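You operate a simulated robot arm through the tools that you are given. There is no shell and no other tool.

Carry out the task below with a simulated robot arm. There is one attempt and no reset: what you move stays moved.

## Task
Sieve the pink cup's clumpy powder into the grey tub and tip the clumps into the green Waste tub.
Fine: lid the green tub; cup and sieve go back. Set down upright: what you pick out.

The check looks at the end state, three seconds after you hand in, the way a careful person would. Anything else that was tipped, shoved, dropped, spilled or broken makes it a failure. A push-on lid holds only when it is set on centred and level and pressed home; a screw cap is set on level and turned clockwise until tight.

## Robot
A 7-joint arm with a two-finger parallel gripper, fixed in place. Base frame: the origin is on the floor under the middle of its stand, x ahead of it, y to its left, z up. Readings come in m, rad, newtons and seconds.
It reaches about 1.479 m from its shoulder. Its first joint turns from -2.897 to 2.897 rad. Payload 4.4 kg.
Tool frame: the origin (TCP) lies between the finger pads and is the grasp point; the fingertips stand 0.023 m ahead of it; z points along the fingers, y is the line along which they close. Largest opening 0.094 m; finger width 0.038, thickness 0.01; the body of the gripper, 0.054 by 0.096 m, starts 0.039 m behind the TCP.
Orientation is that of the tool frame in the base frame, as a unit quaternion [x, y, z, w]. With the fingers straight down and closing along the base's y, the tool's x points along the base's -x, its y along +y and its z along -z.

## Interface
- The arm moves only by the tool drive_tool. Its argument "deltas" is a list of rows, each an object of numbers (a shift or turn left out is 0, a gripper value left out holds the last): "ax", "ay", "az": the turn, a rotation vector about the tool's x, y, z in rad; "tx", "ty", "tz": the shift along the tool's x, y, z in cm; "grip": the finger opening in cm, from 0 to 9.4. In form: [{"ax": .., "ay": .., "az": .., "tx": .., "ty": .., "tz": .., "grip": ..}, ...]. A call has 1 to 20 rows; each row shifts and turns the commanded pose from where the row before left it, along the tool's axes as they then stand. Each row takes 0.2 s and may step no farther than 0.05 m and 0.15 rad from the row before; otherwise, or with a gripper value out of range, the whole call is refused. A pose out of reach is approached as far as the arm can. The call stops where the force on the tool passes 40 N (or 10 N more than at its start, if that is more) or the arm is blocked; 0.2 s more then pass. The fingers move at their own pace (about 0.072 m/s each) and stop on an object; they squeeze with about 29 N. The grip force told is the motor's: it shows also when the fingers shut on nothing. Time passes only in rows, and 0.2 s behind the last, so rows that do not move let the fingers close. The reply holds the time, the measured pose of the TCP, the force on the tool along the base axes, the opening and the grip force, in the units named above and with some noise, with the torque about the TCP (base axes, N m) and any sound that the robot's microphone picked up, and new pictures: "show" is both (left out), scene, wrist or none.
- Cameras (640 x 400 px; columns grow to the right, rows downward): "scene" is fixed at [0.05, 0.6497, 1.485]; the picture's right is [-0.80, -0.61, 0.00], its down [-0.23, 0.30, -0.93] and it looks along [0.56, -0.74, -0.38] (base axes); focal length 331 px, centre (320, 200). "wrist" rides on the gripper at [0.086, 0.016, -0.074] in the tool frame; the picture's right is [-0.18, 0.98, 0.00], its down [-0.58, -0.11, -0.81] and it looks along [-0.79, -0.15, 0.59] (tool axes); focal length 243 px, centre (320, 200).
- pixel_to_xyz(camera, pixels): for up to 12 pixels [column, row] of the newest picture of that camera ("zoom" is the newest enlarged one), the place [x, y, z] in the base frame of the surface seen there, good to about 0.002 m. No time passes.
- zoom(camera, box): a new picture of the part [left, top, right, bottom] of that camera's present view, enlarged. No time passes.
- close_job(): hands the job in; it is judged then, once.

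Leave the gripper open and the arm clear of the work at the hand-in unless told otherwise.

The tools are called after "Call:" as a command line: name --argument value ..., lists and objects as JSON in quotes. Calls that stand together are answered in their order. drive_tool: Moves the arm, as the interface text tells. Its arguments: {"type":"object","properties":{"deltas":{"type":"array","items":{"type":"object","properties":{"ax":{"type":"number"},"ay":{"type":"number"},"az":{"type":"number"},"tx":{"type":"number"},"ty":{"type":"number"},"tz":{"type":"number"},"grip":{"type":"number"}}}},"show":{"type":"string","enum":["both","scene","wrist","none"]}},"required":["deltas"]} The other tools are called the same way: pixel_to_xyz (camera, pixels) gives the place of the surface under pixels of a picture; zoom (camera, box) takes an enlarged picture of a part of a camera's view; close_job () hands the job in.

At the start:

```text
clock: 0.0
tool_pos: [0.525, -0.3078, 1.282]
orientation: [0.0, 1.0, 0.001, 0.0]
contact_force: [0.4, 0.5, -0.3]
ft_torque: [-0.03, -0.01, -0.03]
opening: 0.0938
grasp_force: 0.0
```

scene: 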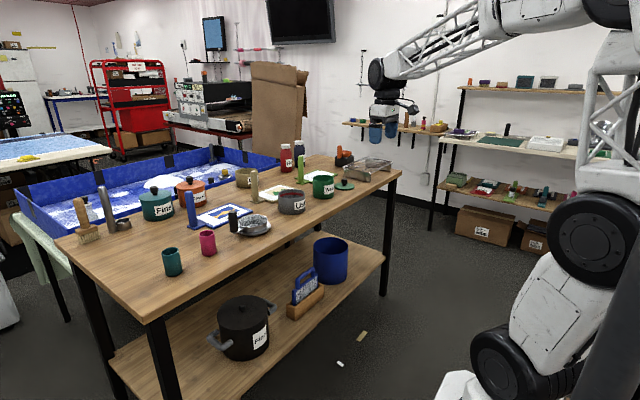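
wrist: 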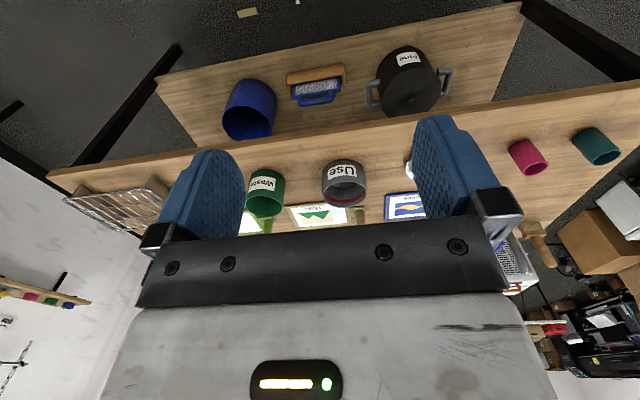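

I see a workbench with pink and teal cups, grey tub, green Waste tub, and its lid. I'll enlarge the parts of the scene picture to identify the items before moving.

Call:
zoom --camera "scene" --box '[220, 130, 420, 255]'

Call:
zoom --camera "scene" --box '[60, 160, 260, 285]'

Call:
zoom --camera "wrist" --box '[160, 120, 640, 300]'

```text
3.20 times, centred on (320, 192) of scene
```

zoom: 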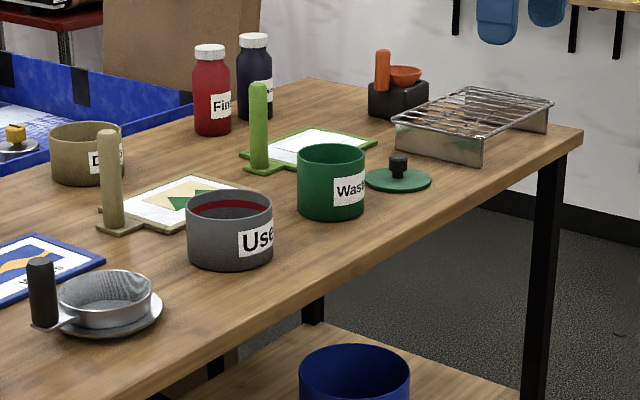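

```text
3.20 times, centred on (160, 222) of scene
```

zoom: 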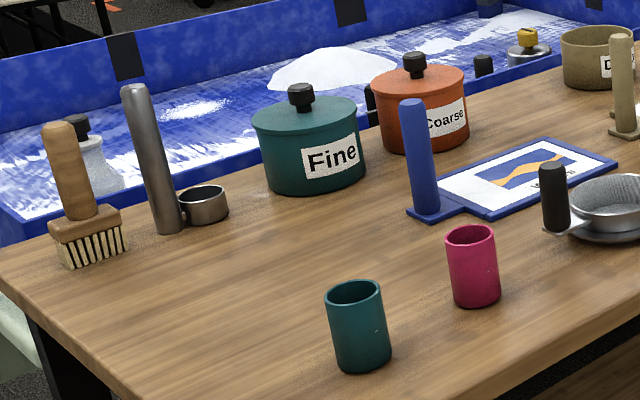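

```text
1.33 times, centred on (400, 210) of wrist
```

zoom: 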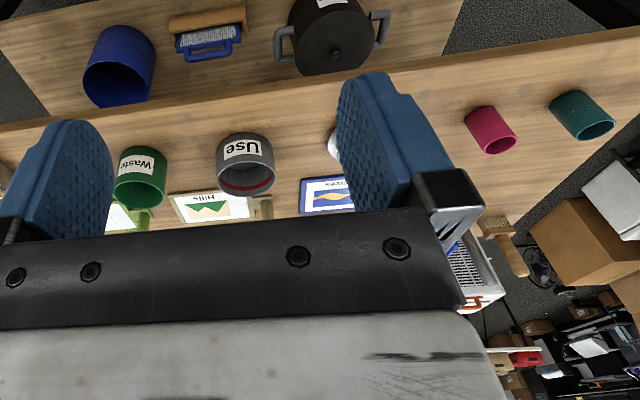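

I identify: pink cup (~208,243), sieve with black handle on a dish (~255,224), grey "Use" tub (~292,202), green Waste tub (~323,186), its lid (~344,185). Next I zoom in closer to measure them.

Call:
zoom --camera "scene" --box '[220, 195, 284, 240]'

Call:
pixel_to_xyz --camera "zoom" --pixels '[[100, 150], [100, 250], [100, 130], [200, 200], [350, 200], [480, 200], [350, 350], [350, 400], [120, 330], [500, 330], [250, 300], [350, 280]]'

Call:
zoom --camera "scene" --box '[270, 165, 366, 225]'

Call:
zoom --camera "scene" --box '[150, 215, 246, 285]'

```text
8.89 times, centred on (252, 218) of scene
```

zoom: 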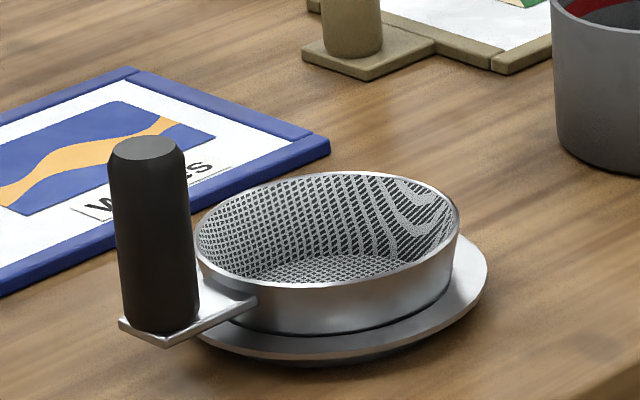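

```text
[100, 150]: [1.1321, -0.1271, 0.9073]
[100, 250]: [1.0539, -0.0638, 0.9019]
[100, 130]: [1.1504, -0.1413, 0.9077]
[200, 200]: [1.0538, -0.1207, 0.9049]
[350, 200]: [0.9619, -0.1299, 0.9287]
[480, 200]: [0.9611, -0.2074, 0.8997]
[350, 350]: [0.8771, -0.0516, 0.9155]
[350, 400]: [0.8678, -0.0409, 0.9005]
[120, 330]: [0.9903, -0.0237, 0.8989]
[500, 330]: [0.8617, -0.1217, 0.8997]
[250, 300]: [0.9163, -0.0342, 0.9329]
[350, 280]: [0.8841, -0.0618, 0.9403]
```

```text
6.67 times, centred on (318, 195) of scene
```

zoom: 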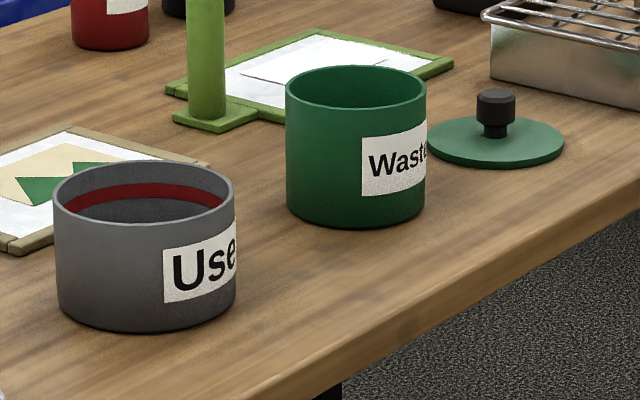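

```text
5.71 times, centred on (198, 250) of scene
```

zoom: 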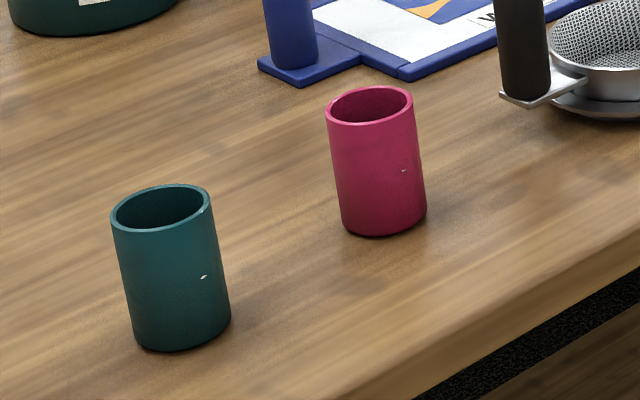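

The latest zoom shows the cups; I query points on the pink cup (rim front ~(370,125), far rim (370,88), base (380,235)) and teal cup.

Call:
pixel_to_xyz --camera "zoom" --pixels '[[328, 110], [412, 98], [370, 88], [372, 124], [382, 234], [370, 105], [355, 112], [160, 190], [165, 230], [180, 348], [160, 210], [112, 215]]'

Call:
zoom --camera "scene" --box '[220, 195, 284, 240]'

Call:
pixel_to_xyz --camera "zoom" --pixels '[[148, 148], [148, 165], [115, 200], [185, 200], [155, 325], [198, 235], [455, 210], [330, 174], [320, 282], [320, 260], [300, 352], [160, 343]]'

```text
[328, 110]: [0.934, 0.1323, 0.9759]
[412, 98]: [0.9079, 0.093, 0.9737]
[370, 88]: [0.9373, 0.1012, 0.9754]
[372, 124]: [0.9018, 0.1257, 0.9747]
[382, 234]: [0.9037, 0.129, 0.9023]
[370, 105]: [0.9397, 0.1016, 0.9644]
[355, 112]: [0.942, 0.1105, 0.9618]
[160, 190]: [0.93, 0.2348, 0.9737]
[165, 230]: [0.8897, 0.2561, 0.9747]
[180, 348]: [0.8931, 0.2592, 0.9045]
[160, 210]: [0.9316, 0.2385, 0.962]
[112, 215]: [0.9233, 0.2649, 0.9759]
```

```text
8.89 times, centred on (252, 218) of scene
```

zoom: 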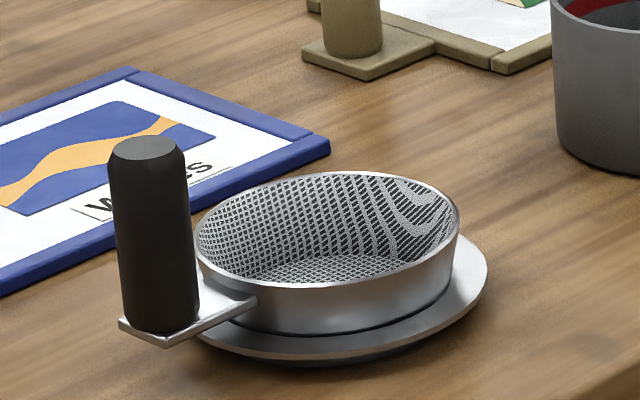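

```text
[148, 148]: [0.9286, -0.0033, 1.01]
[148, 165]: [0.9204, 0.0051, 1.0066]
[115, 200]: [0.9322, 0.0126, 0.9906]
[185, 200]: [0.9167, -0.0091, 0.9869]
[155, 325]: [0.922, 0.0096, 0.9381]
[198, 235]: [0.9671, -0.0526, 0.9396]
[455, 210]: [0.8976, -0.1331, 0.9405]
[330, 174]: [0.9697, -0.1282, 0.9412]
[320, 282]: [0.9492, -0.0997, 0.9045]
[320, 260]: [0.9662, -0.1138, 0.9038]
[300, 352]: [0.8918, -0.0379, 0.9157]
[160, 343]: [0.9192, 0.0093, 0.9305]
```

Pink cup centre ≈(0.921,0.113), rim 0.976; sieve centre ≈(0.93,−0.094), handle ≈(0.93,0.0). Now I measure the grey tub, the green tub and lid.

Call:
zoom --camera "scene" --box '[270, 165, 366, 225]'

Call:
pixel_to_xyz --camera "zoom" --pixels '[[57, 190], [233, 190], [145, 163], [145, 222], [145, 188], [145, 212], [140, 325], [145, 178], [145, 200], [70, 205], [220, 205], [100, 215]]'

Call:
pixel_to_xyz --camera "zoom" --pixels '[[287, 90], [425, 90], [355, 67], [355, 105], [355, 226], [430, 140], [563, 140], [497, 165], [496, 93], [479, 105], [514, 105], [496, 135]]'

Call:
zoom --camera "scene" --box '[275, 180, 315, 205]'

Call:
zoom --camera "wrist" --box '[230, 140, 390, 240]'

```text
6.67 times, centred on (318, 195) of scene
```

zoom: 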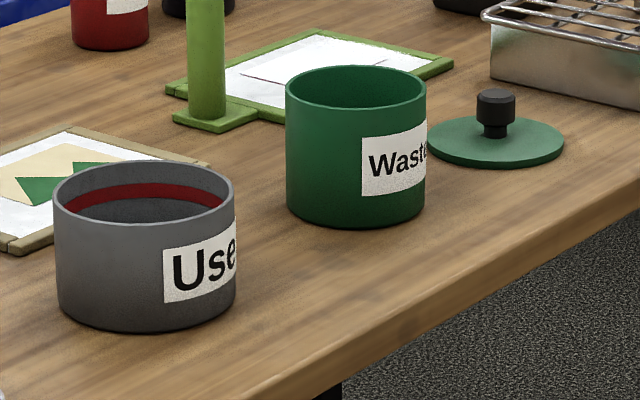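

```text
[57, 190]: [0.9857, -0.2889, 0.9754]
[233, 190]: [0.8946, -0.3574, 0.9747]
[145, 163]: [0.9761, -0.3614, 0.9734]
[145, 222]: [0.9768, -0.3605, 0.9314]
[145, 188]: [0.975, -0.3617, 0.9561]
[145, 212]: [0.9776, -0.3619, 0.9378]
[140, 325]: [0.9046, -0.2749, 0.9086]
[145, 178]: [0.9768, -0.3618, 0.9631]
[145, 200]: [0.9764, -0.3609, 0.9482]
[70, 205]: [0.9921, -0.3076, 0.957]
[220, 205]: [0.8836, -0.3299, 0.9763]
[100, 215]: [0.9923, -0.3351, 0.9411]
```

```text
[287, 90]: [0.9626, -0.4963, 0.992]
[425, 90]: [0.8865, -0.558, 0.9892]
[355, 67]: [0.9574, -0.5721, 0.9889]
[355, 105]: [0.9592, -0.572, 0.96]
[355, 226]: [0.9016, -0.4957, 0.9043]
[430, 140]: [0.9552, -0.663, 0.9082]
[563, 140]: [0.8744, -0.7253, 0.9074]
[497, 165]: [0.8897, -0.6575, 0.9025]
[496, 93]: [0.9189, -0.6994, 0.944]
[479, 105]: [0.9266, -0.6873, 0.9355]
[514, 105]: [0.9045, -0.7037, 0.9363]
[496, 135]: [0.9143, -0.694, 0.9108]
```

```text
16.00 times, centred on (295, 192) of scene
```

zoom: 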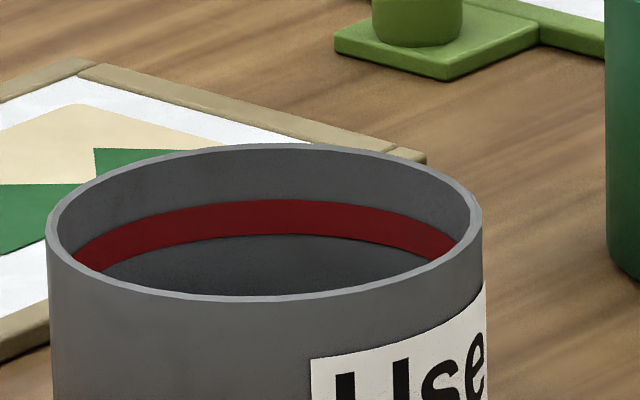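

```text
4.00 times, centred on (310, 190) of wrist
```

zoom: 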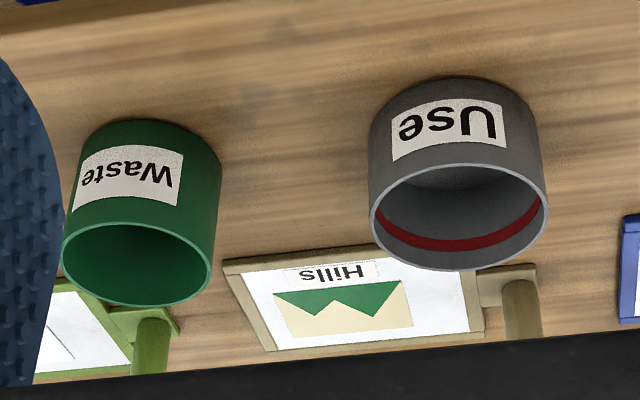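

Tubs measured: grey centre ≈(0.941,−0.32) rim 0.9755; green centre ≈(0.925,−0.527) rim 0.99; lid ≈(0.915,−0.694). I need precise views, so I move the tool to about (0.65,−0.05,1.2) to look at the sieve and cup with the wrist camera.

Call:
drive_tool --deltas '[{"tx": -1.79, "ty": 3.69, "tz": 1.17, "grip": 9.4}, {"tx": -1.79, "ty": 3.69, "tz": 1.17}, {"tx": -1.79, "ty": 3.69, "tz": 1.17}, {"tx": -1.79, "ty": 3.69, "tz": 1.17}, {"tx": -1.79, "ty": 3.69, "tz": 1.17}, {"tx": -1.79, "ty": 3.69, "tz": 1.17}, {"tx": -1.79, "ty": 3.69, "tz": 1.17}, {}]' --show "both"

```text
clock: 1.8
tool_pos: [0.6508, -0.0496, 1.2001]
orientation: [0.0, 1.0, 0.0, 0.0]
contact_force: [-0.2, 0.3, -0.3]
ft_torque: [0.0, 0.02, 0.03]
opening: 0.094
grasp_force: 0.1
```

scene: 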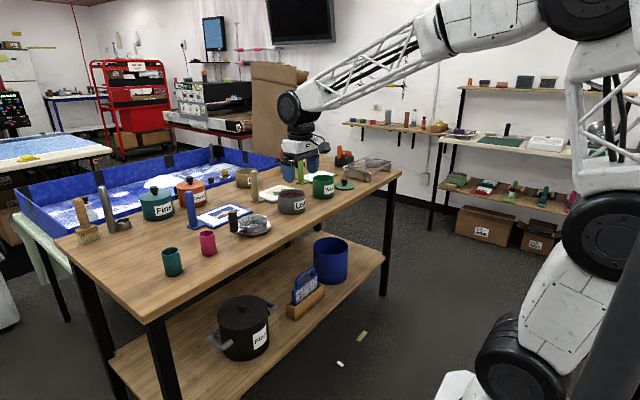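
wrist: 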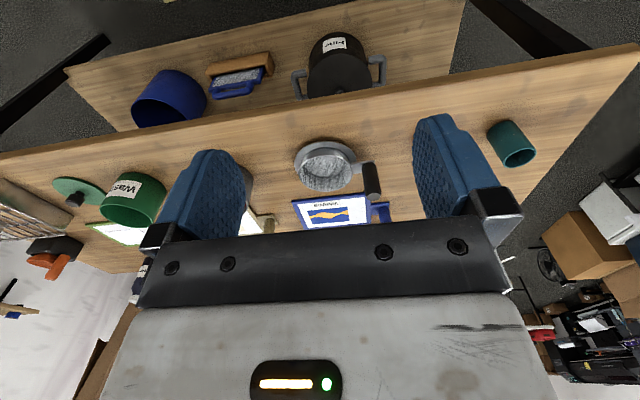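

The sieve shows at (325,165) in the wrist picture. I zoom there and measure its rim.

Call:
zoom --camera "wrist" --box '[280, 130, 392, 200]'

Call:
pixel_to_xyz --camera "zoom" --pixels '[[90, 180], [430, 180], [260, 60], [260, 340], [260, 200], [500, 220], [530, 340], [490, 180], [150, 120], [400, 110], [230, 330], [200, 250]]'

```text
5.71 times, centred on (336, 165) of wrist
```

zoom: 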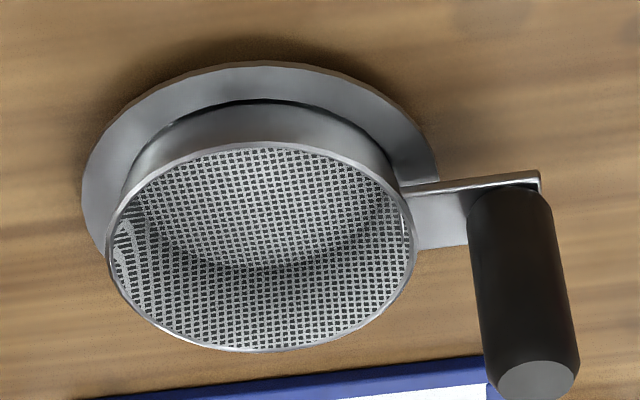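

```text
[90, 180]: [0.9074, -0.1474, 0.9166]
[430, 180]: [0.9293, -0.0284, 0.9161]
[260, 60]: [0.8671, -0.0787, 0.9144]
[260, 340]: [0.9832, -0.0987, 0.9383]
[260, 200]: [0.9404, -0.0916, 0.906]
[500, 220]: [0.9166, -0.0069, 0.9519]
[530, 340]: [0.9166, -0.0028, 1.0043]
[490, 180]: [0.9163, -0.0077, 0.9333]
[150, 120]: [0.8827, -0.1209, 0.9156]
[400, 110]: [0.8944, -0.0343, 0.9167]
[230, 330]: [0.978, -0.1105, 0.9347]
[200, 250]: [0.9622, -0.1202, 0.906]
```

The sieve is a tapered mesh basket in a ring-shaped dish. I measure its rim edges more precisely.

Call:
pixel_to_xyz --camera "zoom" --pixels '[[108, 250], [414, 250], [265, 145], [262, 349], [264, 107], [264, 140], [130, 170], [140, 165], [380, 165], [440, 240], [440, 187], [538, 180]]'

Call:
zoom --camera "scene" --box '[225, 200, 281, 240]'

Call:
pixel_to_xyz --camera "zoom" --pixels '[[171, 195], [173, 205], [469, 170], [467, 165], [400, 105], [350, 250], [350, 255], [350, 300], [350, 310], [190, 300], [90, 320], [75, 140]]'

```text
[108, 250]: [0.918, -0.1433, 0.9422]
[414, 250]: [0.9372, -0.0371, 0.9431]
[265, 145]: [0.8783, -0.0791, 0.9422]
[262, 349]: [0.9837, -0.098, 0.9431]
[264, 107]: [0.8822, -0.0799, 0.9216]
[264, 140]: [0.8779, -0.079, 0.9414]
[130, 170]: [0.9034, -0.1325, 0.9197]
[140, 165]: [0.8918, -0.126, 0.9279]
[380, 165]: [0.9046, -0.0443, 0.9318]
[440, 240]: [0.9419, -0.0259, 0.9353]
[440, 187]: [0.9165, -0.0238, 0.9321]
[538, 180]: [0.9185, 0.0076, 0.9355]
```

```text
10.00 times, centred on (253, 220) of scene
```

zoom: 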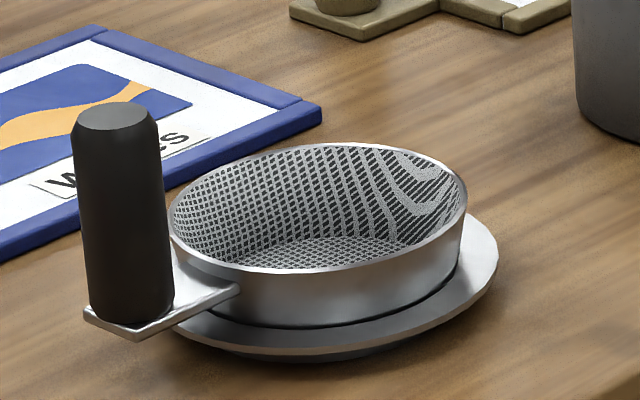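

```text
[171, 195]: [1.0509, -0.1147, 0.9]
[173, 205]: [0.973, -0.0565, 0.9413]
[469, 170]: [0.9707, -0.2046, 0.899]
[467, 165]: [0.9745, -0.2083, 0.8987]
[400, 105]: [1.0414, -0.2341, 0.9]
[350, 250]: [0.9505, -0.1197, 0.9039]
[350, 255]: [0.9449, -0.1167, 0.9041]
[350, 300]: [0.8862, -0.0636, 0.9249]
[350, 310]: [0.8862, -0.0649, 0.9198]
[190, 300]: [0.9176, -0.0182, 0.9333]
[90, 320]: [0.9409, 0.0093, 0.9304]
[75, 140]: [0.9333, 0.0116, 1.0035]
```

Sieve rim outer diameter ≈0.108, wall tapering to ~0.09 at the bottom. Now I move sideways to look into the grey tub and compare its mouth.

Call:
drive_tool --deltas '[{"tx": -0.6, "ty": -4.8}, {"tx": -0.6, "ty": -4.8}, {"tx": -0.6, "ty": -4.8}, {"tx": -0.6, "ty": -4.8}, {"tx": -0.6, "ty": -4.8}, {}]' --show "wrist"

```text
clock: 3.2
tool_pos: [0.6805, -0.2897, 1.1973]
orientation: [0.0, 1.0, -0.001, 0.0]
contact_force: [1.4, -0.7, 0.4]
ft_torque: [0.0, 0.0, -0.02]
opening: 0.0941
grasp_force: 0.1
```

wrist: 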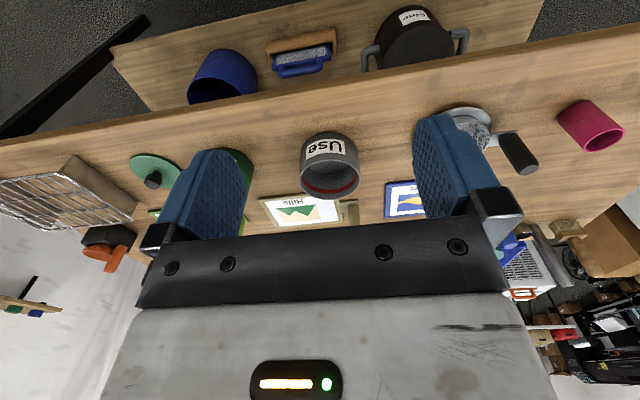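

Grey tub shows at (330,165). I zoom in and measure the mouth's inner and outer edges.

Call:
zoom --camera "wrist" --box '[290, 125, 370, 205]'

Call:
zoom --camera "wrist" --box '[290, 150, 370, 200]'

Call:
pixel_to_xyz --camera "zoom" --pixels '[[320, 62], [320, 75], [320, 390], [80, 200], [568, 200], [320, 300], [320, 340], [320, 200], [320, 120], [100, 200], [548, 200], [320, 378]]'

```text
5.00 times, centred on (330, 165) of wrist
```

zoom: 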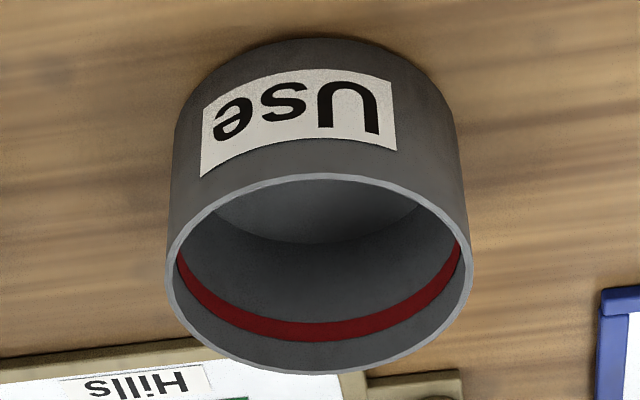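

```text
8.00 times, centred on (330, 175) of wrist
```

zoom: 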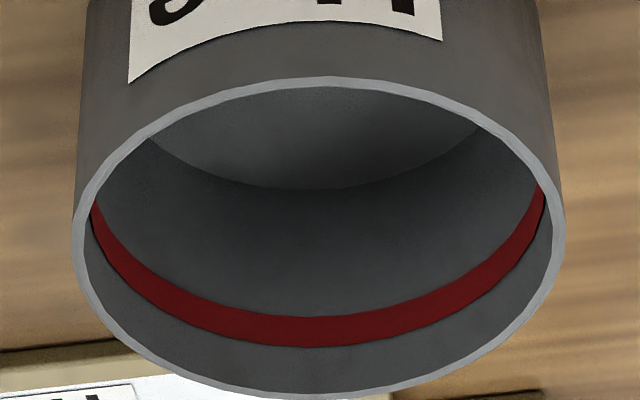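

```text
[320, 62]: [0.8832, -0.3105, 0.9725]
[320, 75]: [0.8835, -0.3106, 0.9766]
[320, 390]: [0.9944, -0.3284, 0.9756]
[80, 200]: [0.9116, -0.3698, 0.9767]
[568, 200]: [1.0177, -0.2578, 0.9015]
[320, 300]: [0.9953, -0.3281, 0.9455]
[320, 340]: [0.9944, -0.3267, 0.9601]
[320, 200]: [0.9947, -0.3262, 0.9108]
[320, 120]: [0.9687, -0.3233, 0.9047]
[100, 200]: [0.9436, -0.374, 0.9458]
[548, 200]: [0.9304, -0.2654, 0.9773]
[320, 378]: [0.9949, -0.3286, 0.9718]
```

Tub mouth: outer ≈0.1145, inner ≈0.109; the sieve's tapered rim is nearly equal, so it should seat in the mouth. I also need the positions of the posts on the picture boards as obstacles; I take a scene zoom and measure them.

Call:
zoom --camera "scene" --box '[170, 150, 330, 250]'

Call:
pixel_to_xyz --camera "zoom" --pixels '[[75, 170], [88, 290], [333, 85], [340, 190], [510, 60], [525, 125], [250, 240], [225, 90], [60, 170], [335, 110], [40, 130], [60, 230]]'

```text
4.00 times, centred on (250, 200) of scene
```

zoom: 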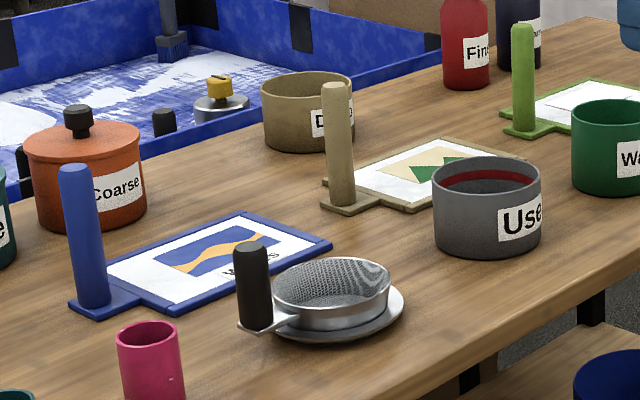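

```text
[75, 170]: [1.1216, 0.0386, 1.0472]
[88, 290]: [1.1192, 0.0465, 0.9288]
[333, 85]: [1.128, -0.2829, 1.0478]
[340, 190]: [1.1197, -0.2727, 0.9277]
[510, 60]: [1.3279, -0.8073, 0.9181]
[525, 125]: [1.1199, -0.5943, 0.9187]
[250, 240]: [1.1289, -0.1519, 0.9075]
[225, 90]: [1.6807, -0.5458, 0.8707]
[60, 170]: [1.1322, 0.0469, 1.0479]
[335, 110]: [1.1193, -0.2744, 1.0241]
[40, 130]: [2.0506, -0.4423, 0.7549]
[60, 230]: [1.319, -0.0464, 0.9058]
```

Board posts stand at x≈1.12, clear of my work. For the cup I'll want the wrist camera above the fingers, which needs a half-turn about the tool axis; I test in free air how far the wrist turns (+3.0 rad about tool z).

Call:
drive_tool --deltas '[{"az": 0.15}, {"az": 0.15}, {"az": 0.15}, {"az": 0.15}, {"az": 0.15}, {"az": 0.15}, {"az": 0.15}, {"az": 0.15}, {"az": 0.15}, {"az": 0.15}, {}]' --show "both"

```text
clock: 5.6
tool_pos: [0.6804, -0.2902, 1.1986]
orientation: [0.682, 0.732, 0.001, -0.001]
contact_force: [0.4, 0.2, 0.9]
ft_torque: [-0.01, 0.02, -0.01]
opening: 0.0939
grasp_force: 0.1
```

scene: 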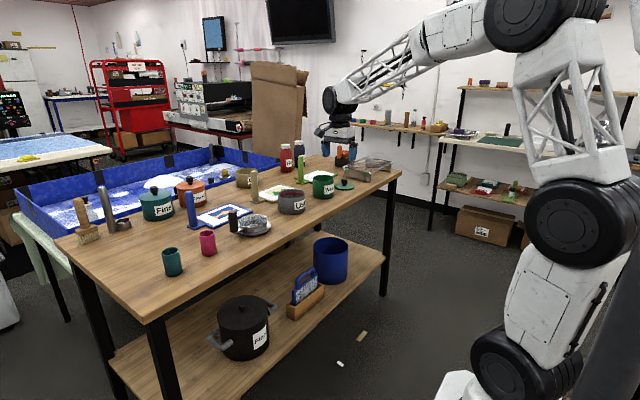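
wrist: 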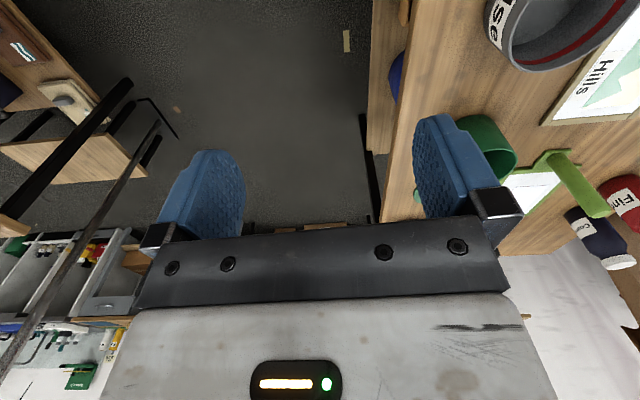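

Turned 1.5 rad without trouble. I continue the remaining ~1.64 rad.

Call:
drive_tool --deltas '[{"az": 0.15}, {"az": 0.15}, {"az": 0.15}, {"az": 0.15}, {"az": 0.15}, {"az": 0.15}, {"az": 0.15}, {"az": 0.15}, {"az": 0.15}, {"az": 0.15}, {"az": 0.1416}, {}]' --show "both"

```text
clock: 8.2
tool_pos: [0.6802, -0.2891, 1.2003]
orientation: [1.0, 0.001, 0.0, 0.0]
contact_force: [-0.1, -0.2, 0.7]
ft_torque: [-0.02, 0.01, -0.01]
opening: 0.0939
grasp_force: 0.0
```

scene: 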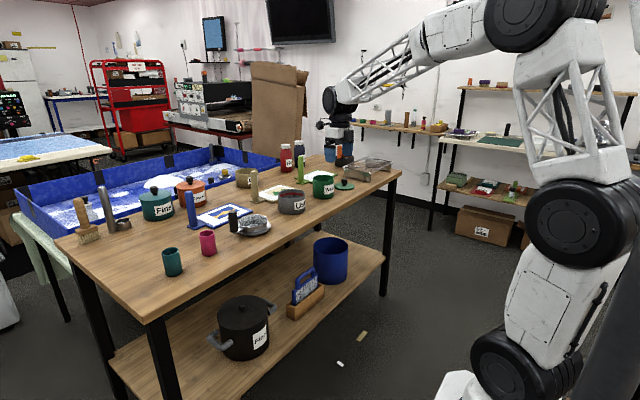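
wrist: 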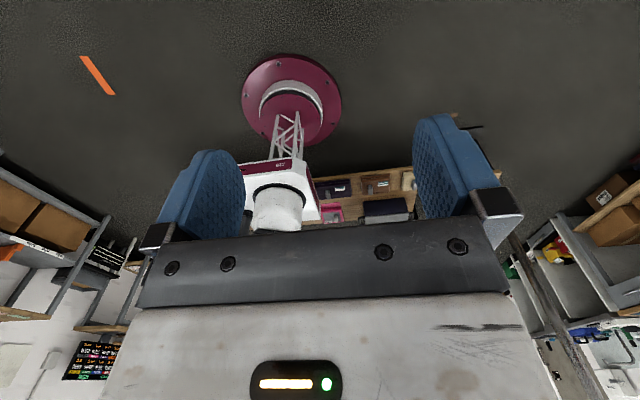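

The half-turn works (tool x now along base +x). Now I test pitching the fingers forward (1.13 rad about tool y), which also turns the wrist camera to look down at the bench.

Call:
drive_tool --deltas '[{"ay": 0.15}, {"ay": 0.15}, {"ay": 0.15}, {"ay": 0.15}, {"ay": 0.15}, {"ay": 0.15}, {"ay": 0.15}, {"ay": 0.084}, {}]' --show "both"

```text
clock: 10.2
tool_pos: [0.6798, -0.2879, 1.1986]
orientation: [0.844, -0.001, 0.537, 0.001]
contact_force: [0.4, 0.4, 0.1]
ft_torque: [0.01, 0.03, 0.0]
opening: 0.0938
grasp_force: 0.0
```

scene: 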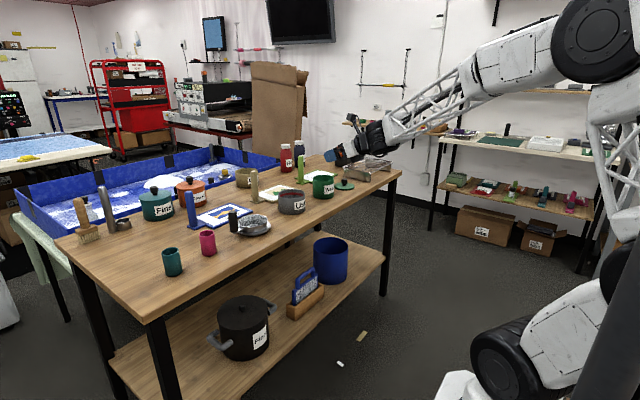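
wrist: 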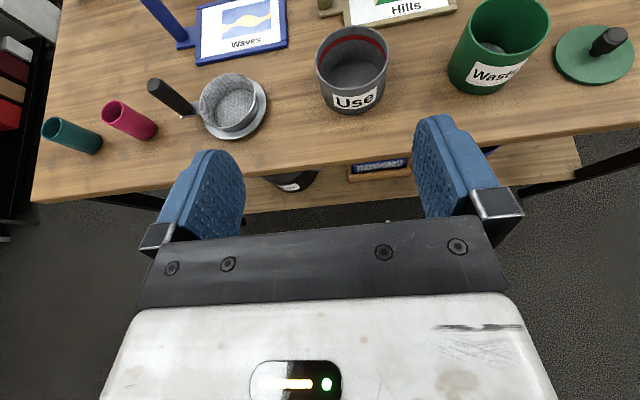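

Excellent: this pose looks down on the bench upright. I zoom into the tubs and cup from here.

Call:
zoom --camera "wrist" --box '[300, 0, 460, 120]'

Call:
zoom --camera "wrist" --box '[430, 0, 640, 120]'

Call:
zoom --camera "wrist" --box '[30, 60, 280, 160]'

```text
3.33 times, centred on (380, 60) of wrist
```

zoom: 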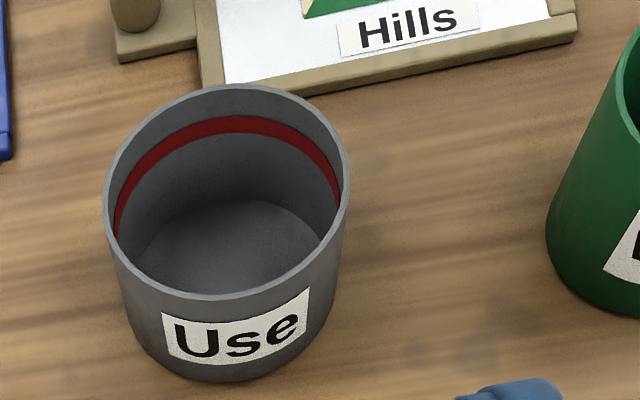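

```text
3.05 times, centred on (535, 60) of wrist
```

zoom: 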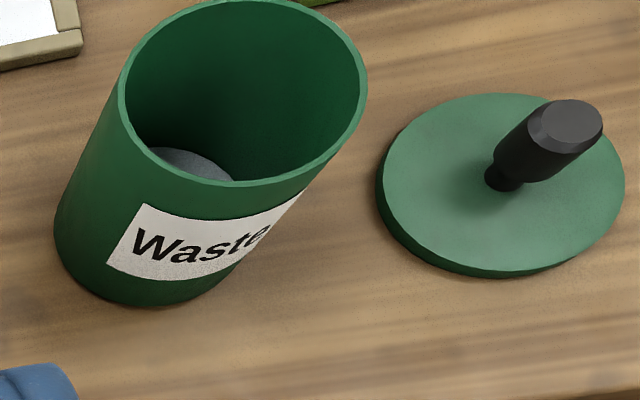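

```text
2.56 times, centred on (155, 110) of wrist
```

zoom: 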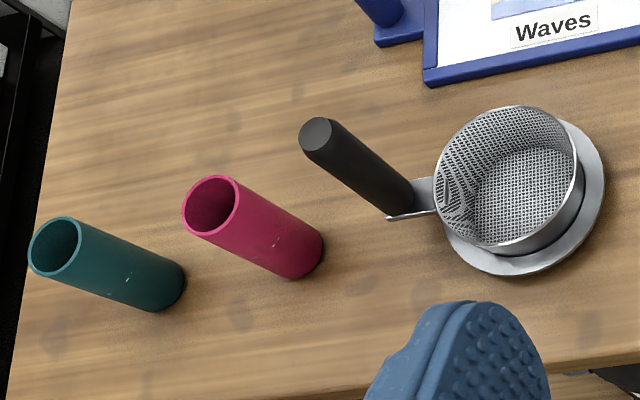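

Waste tub already holds a little powder. Now I shift over toward the pink cup (tool to about (0.74,0.08,1.15)) to look inside it and to measure the cup accurately.

Call:
drive_tool --deltas '[{"tx": -0.25, "ty": -4.6, "tz": 0.944}, {"tx": -0.25, "ty": -4.6, "tz": 0.944}, {"tx": -0.25, "ty": -4.6, "tz": 0.944}, {"tx": -0.25, "ty": -4.6, "tz": 0.944}, {"tx": -0.25, "ty": -4.6, "tz": 0.944}, {"tx": -0.25, "ty": -4.6, "tz": 0.944}, {"tx": -0.25, "ty": -4.6, "tz": 0.944}, {"tx": -0.25, "ty": -4.6, "tz": 0.944}, {}]' --show "both"

```text
clock: 12.2
tool_pos: [0.7402, 0.0808, 1.1493]
orientation: [0.844, 0.001, 0.537, -0.001]
contact_force: [-0.3, 0.2, 0.3]
ft_torque: [0.0, -0.03, -0.04]
opening: 0.094
grasp_force: 0.1
```

scene: 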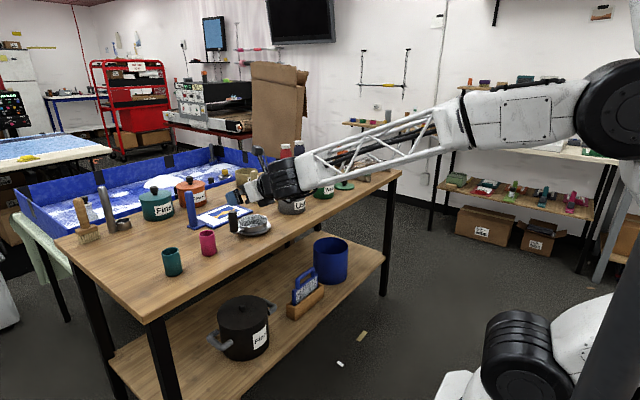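
wrist: 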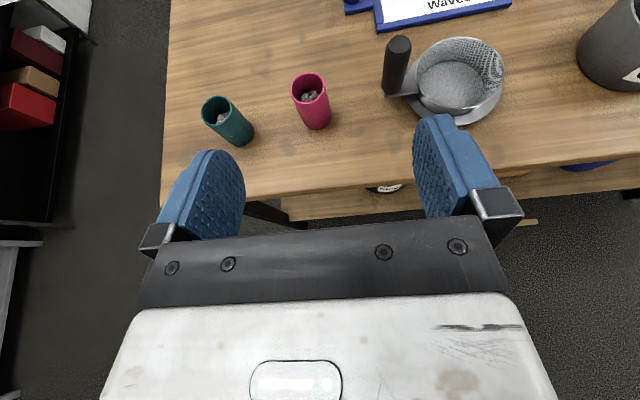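

Both cups show content; I zoom into the pink cup (310,95), and the sieve (450,75) from above.

Call:
zoom --camera "wrist" --box '[190, 60, 350, 160]'

Call:
pixel_to_xyz --camera "zoom" --pixels '[[405, 85], [552, 85], [478, 50], [478, 130], [480, 100], [470, 150], [500, 140], [480, 140], [530, 278]]'

Call:
zoom --camera "wrist" --box '[370, 20, 520, 130]'

Call:
pixel_to_xyz --camera "zoom" --pixels '[[120, 90], [120, 300], [195, 210], [570, 210], [380, 75], [380, 350], [370, 250], [190, 310], [570, 330], [400, 440], [140, 150], [160, 280]]'

```text
4.00 times, centred on (270, 110) of wrist
```

zoom: 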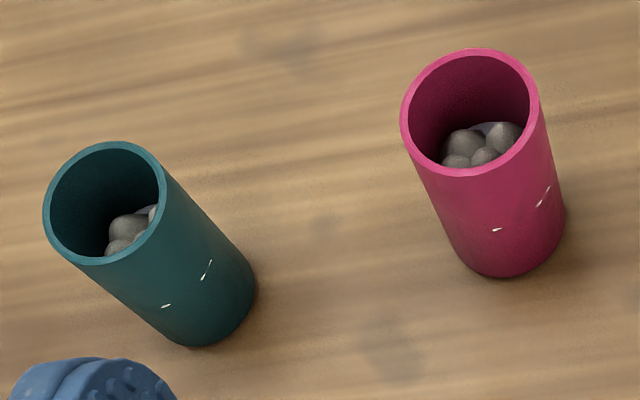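

```text
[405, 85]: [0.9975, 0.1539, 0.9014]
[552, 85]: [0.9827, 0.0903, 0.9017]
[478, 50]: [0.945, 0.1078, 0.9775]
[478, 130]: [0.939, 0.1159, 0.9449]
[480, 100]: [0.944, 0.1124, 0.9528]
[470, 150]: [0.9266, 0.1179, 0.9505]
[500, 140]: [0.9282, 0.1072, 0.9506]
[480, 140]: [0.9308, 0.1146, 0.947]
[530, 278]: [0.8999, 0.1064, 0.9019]
```

```text
3.64 times, centred on (445, 75) of wrist
```

zoom: 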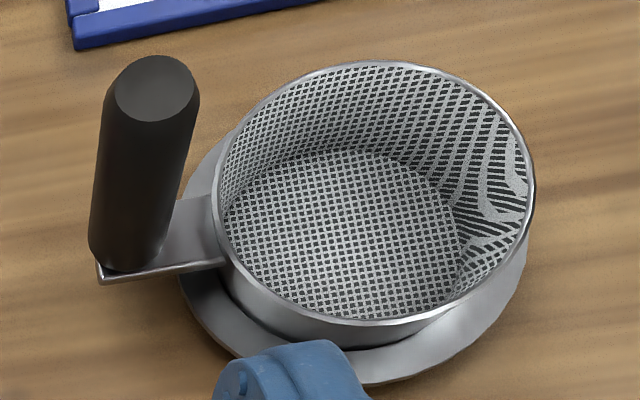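

```text
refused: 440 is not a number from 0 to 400
```

Pink cup holds powder with clumps up to z≈0.95. I measure the sieve in the current zoom again (rows within range).

Call:
pixel_to_xyz --camera "zoom" --pixels '[[155, 62], [155, 90], [155, 118], [216, 210], [533, 190], [380, 64], [375, 323], [370, 250], [190, 300], [525, 290], [160, 268], [100, 275]]'

Call:
pixel_to_xyz --camera "wrist" --pixels '[[397, 42], [310, 74], [310, 105], [293, 86], [327, 86], [500, 70], [421, 80], [455, 40], [455, 108], [340, 187], [200, 195], [560, 160]]'

```text
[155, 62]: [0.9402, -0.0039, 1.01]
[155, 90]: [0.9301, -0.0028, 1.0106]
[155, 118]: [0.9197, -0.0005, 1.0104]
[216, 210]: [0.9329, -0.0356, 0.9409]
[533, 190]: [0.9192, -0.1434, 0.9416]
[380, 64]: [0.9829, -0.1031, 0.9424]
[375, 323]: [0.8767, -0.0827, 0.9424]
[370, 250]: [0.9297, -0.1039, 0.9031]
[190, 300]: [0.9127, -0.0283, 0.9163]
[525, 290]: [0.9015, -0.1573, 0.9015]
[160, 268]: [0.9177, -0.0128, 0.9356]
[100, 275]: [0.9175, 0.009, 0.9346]
```

```text
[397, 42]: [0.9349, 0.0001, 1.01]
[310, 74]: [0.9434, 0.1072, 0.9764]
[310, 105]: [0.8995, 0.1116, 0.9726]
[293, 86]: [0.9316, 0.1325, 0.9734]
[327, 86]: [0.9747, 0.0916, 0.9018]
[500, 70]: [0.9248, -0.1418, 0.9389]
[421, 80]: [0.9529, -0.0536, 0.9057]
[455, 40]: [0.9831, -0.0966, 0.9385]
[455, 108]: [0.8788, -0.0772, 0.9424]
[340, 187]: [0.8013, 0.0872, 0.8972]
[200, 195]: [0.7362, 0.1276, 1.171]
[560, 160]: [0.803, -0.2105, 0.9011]
```

Cup at ≈(0.922,0.112), sieve centre ≈(0.9295,−0.090), handle ≈(0.930,−0.002) up to z 1.0105. A sideways grasp with this tool pitch looks suitable for both cup and sieve. I test in free air whether the wrist can roll 2.1 rad about base x (for tipping the sieve) after rising 10 cm.

Call:
drive_tool --deltas '[{"tx": 3.02, "tz": -1.41}, {"tx": 3.02, "tz": -1.41}, {"tx": 3.02, "tz": -1.41}, {"ax": 0.0592, "az": 0.1268}, {"ax": 0.0592, "az": 0.1268}, {"ax": 0.0592, "az": 0.1268}, {"ax": 0.0592, "az": 0.1268}, {"ax": 0.0592, "az": 0.1268}, {"ax": 0.0592, "az": 0.1268}, {"ax": 0.0592, "az": 0.1268}, {"ax": 0.0592, "az": 0.1268}, {"ax": 0.0592, "az": 0.1268}, {"ax": 0.0592, "az": 0.1268}, {"ax": 0.0592, "az": 0.1268}, {"ax": 0.0592, "az": 0.1268}, {"ax": 0.0592, "az": 0.1268}, {"ax": 0.0592, "az": 0.1268}, {"ax": 0.0592, "az": 0.1268}, {}]' --show "scene"

```text
clock: 16.2
tool_pos: [0.7402, 0.0795, 1.2483]
orientation: [-0.419, 0.466, -0.267, 0.732]
contact_force: [0.3, 0.7, 0.1]
ft_torque: [0.04, -0.01, 0.0]
opening: 0.0938
grasp_force: 0.1
```

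scene: 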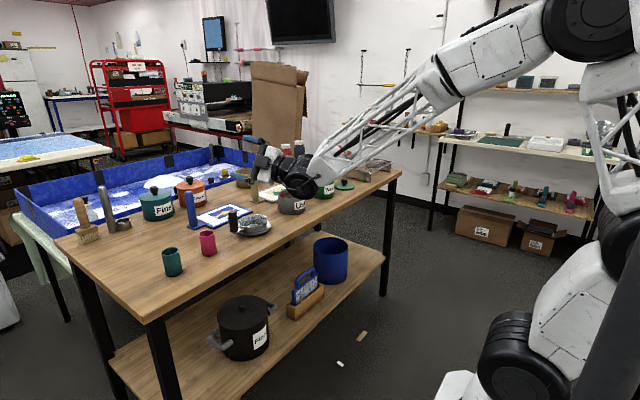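

Roll of +2.1 rad is reached exactly. I roll back and test the other direction (needed to know which way I can pour the cup).

Call:
drive_tool --deltas '[{"ax": -0.0592, "az": -0.1268}, {"ax": -0.0592, "az": -0.1268}, {"ax": -0.0592, "az": -0.1268}, {"ax": -0.0592, "az": -0.1268}, {"ax": -0.0592, "az": -0.1268}, {"ax": -0.0592, "az": -0.1268}, {"ax": -0.0592, "az": -0.1268}, {"ax": -0.0592, "az": -0.1268}, {"ax": -0.0592, "az": -0.1268}, {"ax": -0.0592, "az": -0.1268}, {"ax": -0.0592, "az": -0.1268}, {"ax": -0.0592, "az": -0.1268}, {"ax": -0.0592, "az": -0.1268}, {"ax": -0.0592, "az": -0.1268}, {"ax": -0.0592, "az": -0.1268}, {}]' --show "none"

Call:
drive_tool --deltas '[{"ax": -0.0592, "az": -0.1268}, {"ax": -0.0592, "az": -0.1268}, {"ax": -0.0592, "az": -0.1268}, {"ax": -0.0592, "az": -0.1268}, {"ax": -0.0592, "az": -0.1268}, {"ax": -0.0592, "az": -0.1268}, {"ax": -0.0592, "az": -0.1268}, {"ax": -0.0592, "az": -0.1268}, {"ax": -0.0592, "az": -0.1268}, {"ax": -0.0592, "az": -0.1268}, {"ax": -0.0592, "az": -0.1268}, {"ax": -0.0592, "az": -0.1268}, {"ax": -0.0592, "az": -0.1268}, {"ax": -0.0592, "az": -0.1268}, {"ax": -0.0592, "az": -0.1268}, {}]' --show "scene"

```text
clock: 19.6
tool_pos: [0.7396, 0.0796, 1.2494]
orientation: [0.844, 0.001, 0.537, 0.0]
contact_force: [-0.3, -1.2, 0.6]
ft_torque: [0.02, 0.04, 0.02]
opening: 0.0942
grasp_force: 0.0
```

```text
clock: 23.0
tool_pos: [0.7395, 0.079, 1.2484]
orientation: [0.419, 0.467, 0.267, 0.732]
contact_force: [-0.9, 0.5, -0.2]
ft_torque: [-0.01, -0.01, -0.03]
opening: 0.0939
grasp_force: 0.0
```

scene: 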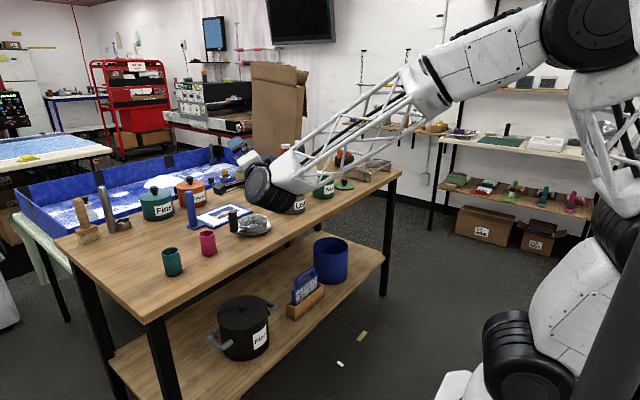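

Both roll directions work. I roll back to neutral and pitch a further 0.175 rad (fingers 15° below horizontal).

Call:
drive_tool --deltas '[{"ax": 0.0592, "az": 0.1268}, {"ax": 0.0592, "az": 0.1268}, {"ax": 0.0592, "az": 0.1268}, {"ax": 0.0592, "az": 0.1268}, {"ax": 0.0592, "az": 0.1268}, {"ax": 0.0592, "az": 0.1268}, {"ax": 0.0592, "az": 0.1268}, {"ax": 0.0592, "az": 0.1268}, {"ax": 0.0592, "az": 0.1268}, {"ax": 0.0592, "az": 0.1268}, {"ax": 0.0592, "az": 0.1268}, {"ax": 0.0592, "az": 0.1268}, {"ax": 0.0592, "az": 0.1268}, {"ax": 0.0592, "az": 0.1268}, {"ax": 0.0592, "az": 0.1268}, {"ay": 0.0875}, {"ay": 0.0875}, {"grip": 5.0}, {}]' --show "none"

```text
clock: 27.0
tool_pos: [0.7392, 0.0784, 1.2489]
orientation: [0.794, 0.0, 0.608, -0.001]
contact_force: [-0.1, 0.3, 0.4]
ft_torque: [0.03, -0.02, 0.02]
opening: 0.0501
grasp_force: 0.0
```

Orientation is as wanted, fingers open 5 cm. Now to the pre-grasp 10 cm before the sieve's handle.

Call:
drive_tool --deltas '[{"tx": -3.02, "ty": 1.157, "tz": 2.193}, {"tx": -3.02, "ty": 1.157, "tz": 2.193}, {"tx": -3.02, "ty": 1.157, "tz": 2.193}, {"tx": -3.02, "ty": 1.157, "tz": 2.193}, {"tx": -3.02, "ty": 1.157, "tz": 2.193}, {"tx": -3.02, "ty": 1.157, "tz": 2.193}, {"tx": -3.02, "ty": 1.157, "tz": 2.193}, {}]' --show "both"

```text
clock: 28.8
tool_pos: [0.8328, 0.0107, 1.0076]
orientation: [0.795, -0.003, 0.607, 0.008]
contact_force: [0.4, 0.2, 0.5]
ft_torque: [0.04, 0.01, 0.01]
opening: 0.0498
grasp_force: 0.0
out of reach, approached as far as the arm can: row 7
```

scene: 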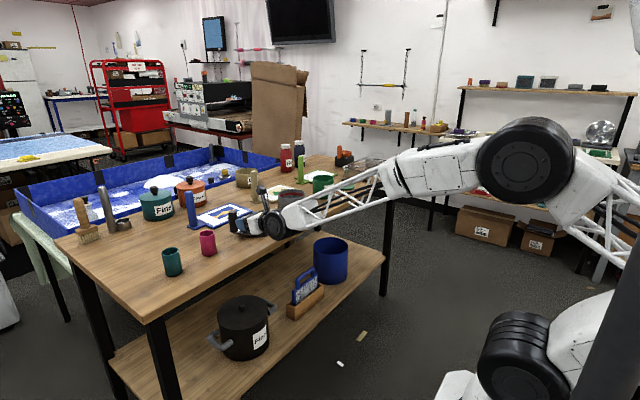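
wrist: 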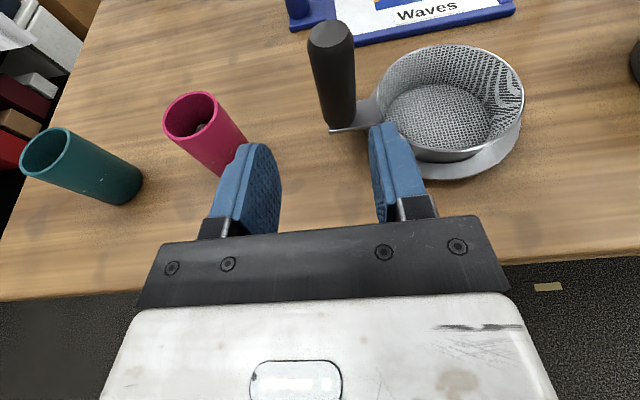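

The arm couldn't quite reach that pose at this shallow pitch. I steepen the pitch back to 60° below... (rotate −0.26 rad about tool y) and see whether the commanded position is reached.

Call:
drive_tool --deltas '[{"ay": -0.13}, {"ay": -0.13}, {}]' --show "wrist"

```text
clock: 29.6
tool_pos: [0.8316, 0.0101, 1.0063]
orientation: [0.866, 0.001, 0.5, 0.0]
contact_force: [-0.5, -0.9, 0.1]
ft_torque: [-0.02, -0.01, 0.01]
opening: 0.0501
grasp_force: 0.1
```

wrist: 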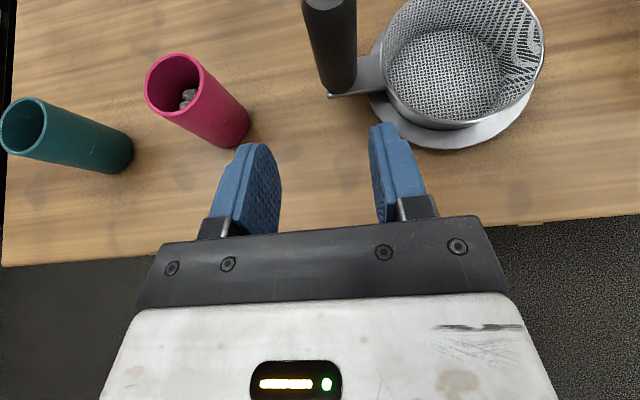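

Orientation now exact (60° pitch). Handle at top (330,50) in view. I advance to the handle at (0.930,−0.002,0.980) with the fingers still open 5 cm.

Call:
drive_tool --deltas '[{"ty": 1.21}, {"tx": 0.66, "tz": 2.46}, {"tx": 0.66, "tz": 2.46}, {"tx": 0.66, "tz": 2.46}, {"tx": 0.66, "tz": 2.46}, {}]' --show "both"

```text
clock: 31.0
tool_pos: [0.9313, -0.0019, 0.9814]
orientation: [0.866, 0.001, 0.501, 0.0]
contact_force: [-0.8, -1.0, 0.9]
ft_torque: [-0.02, 0.0, 0.01]
opening: 0.05
grasp_force: 0.1
```

scene: 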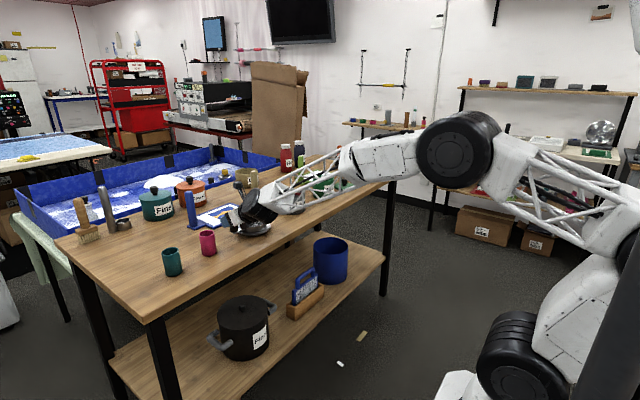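
wrist: 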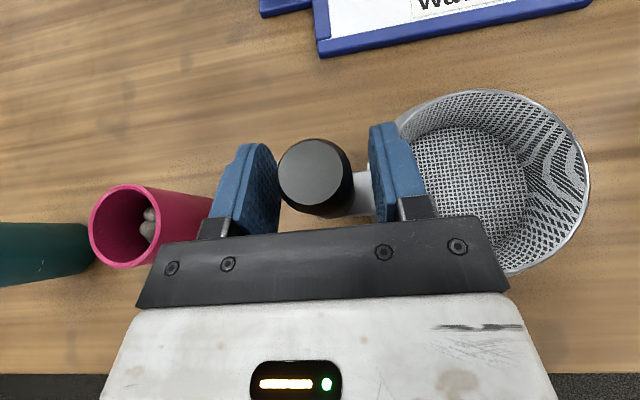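

The handle stands between the pads. I check the handle top's position before closing.

Call:
pixel_to_xyz --camera "wrist" --pixels '[[282, 180], [312, 145], [312, 180], [345, 175], [312, 205], [590, 180], [500, 92], [505, 272]]'

Call:
zoom --camera "wrist" --box '[220, 90, 460, 240]'

```text
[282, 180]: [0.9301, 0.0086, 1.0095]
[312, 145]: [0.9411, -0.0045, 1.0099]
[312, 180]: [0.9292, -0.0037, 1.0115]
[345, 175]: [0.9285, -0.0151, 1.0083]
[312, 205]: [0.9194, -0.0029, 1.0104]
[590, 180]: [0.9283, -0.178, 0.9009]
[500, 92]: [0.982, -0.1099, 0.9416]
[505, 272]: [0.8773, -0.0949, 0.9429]
```

```text
2.67 times, centred on (340, 165) of wrist
```

zoom: 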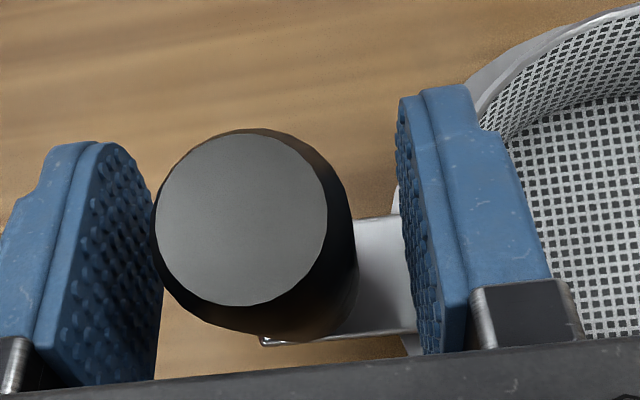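

Handle top centre ≈(0.930,−0.0033); I nudge 0.14 cm in y to centre and close on it, then hold still to read forces.

Call:
drive_tool --deltas '[{"ty": 0.14}, {"grip": 3.2}, {"grip": 2.0}, {"grip": 1.5}, {}, {}]' --show "wrist"

```text
clock: 32.4
tool_pos: [0.9306, -0.0021, 0.9823]
orientation: [0.866, 0.001, 0.5, -0.001]
contact_force: [0.7, -0.2, -0.1]
ft_torque: [0.11, -0.02, -0.02]
opening: 0.0294
grasp_force: 28.8
```

wrist: 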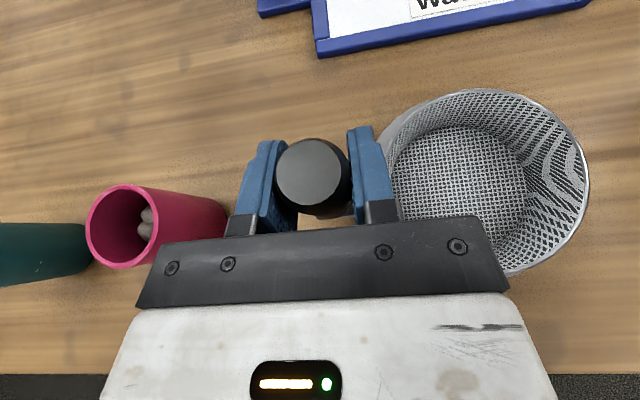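

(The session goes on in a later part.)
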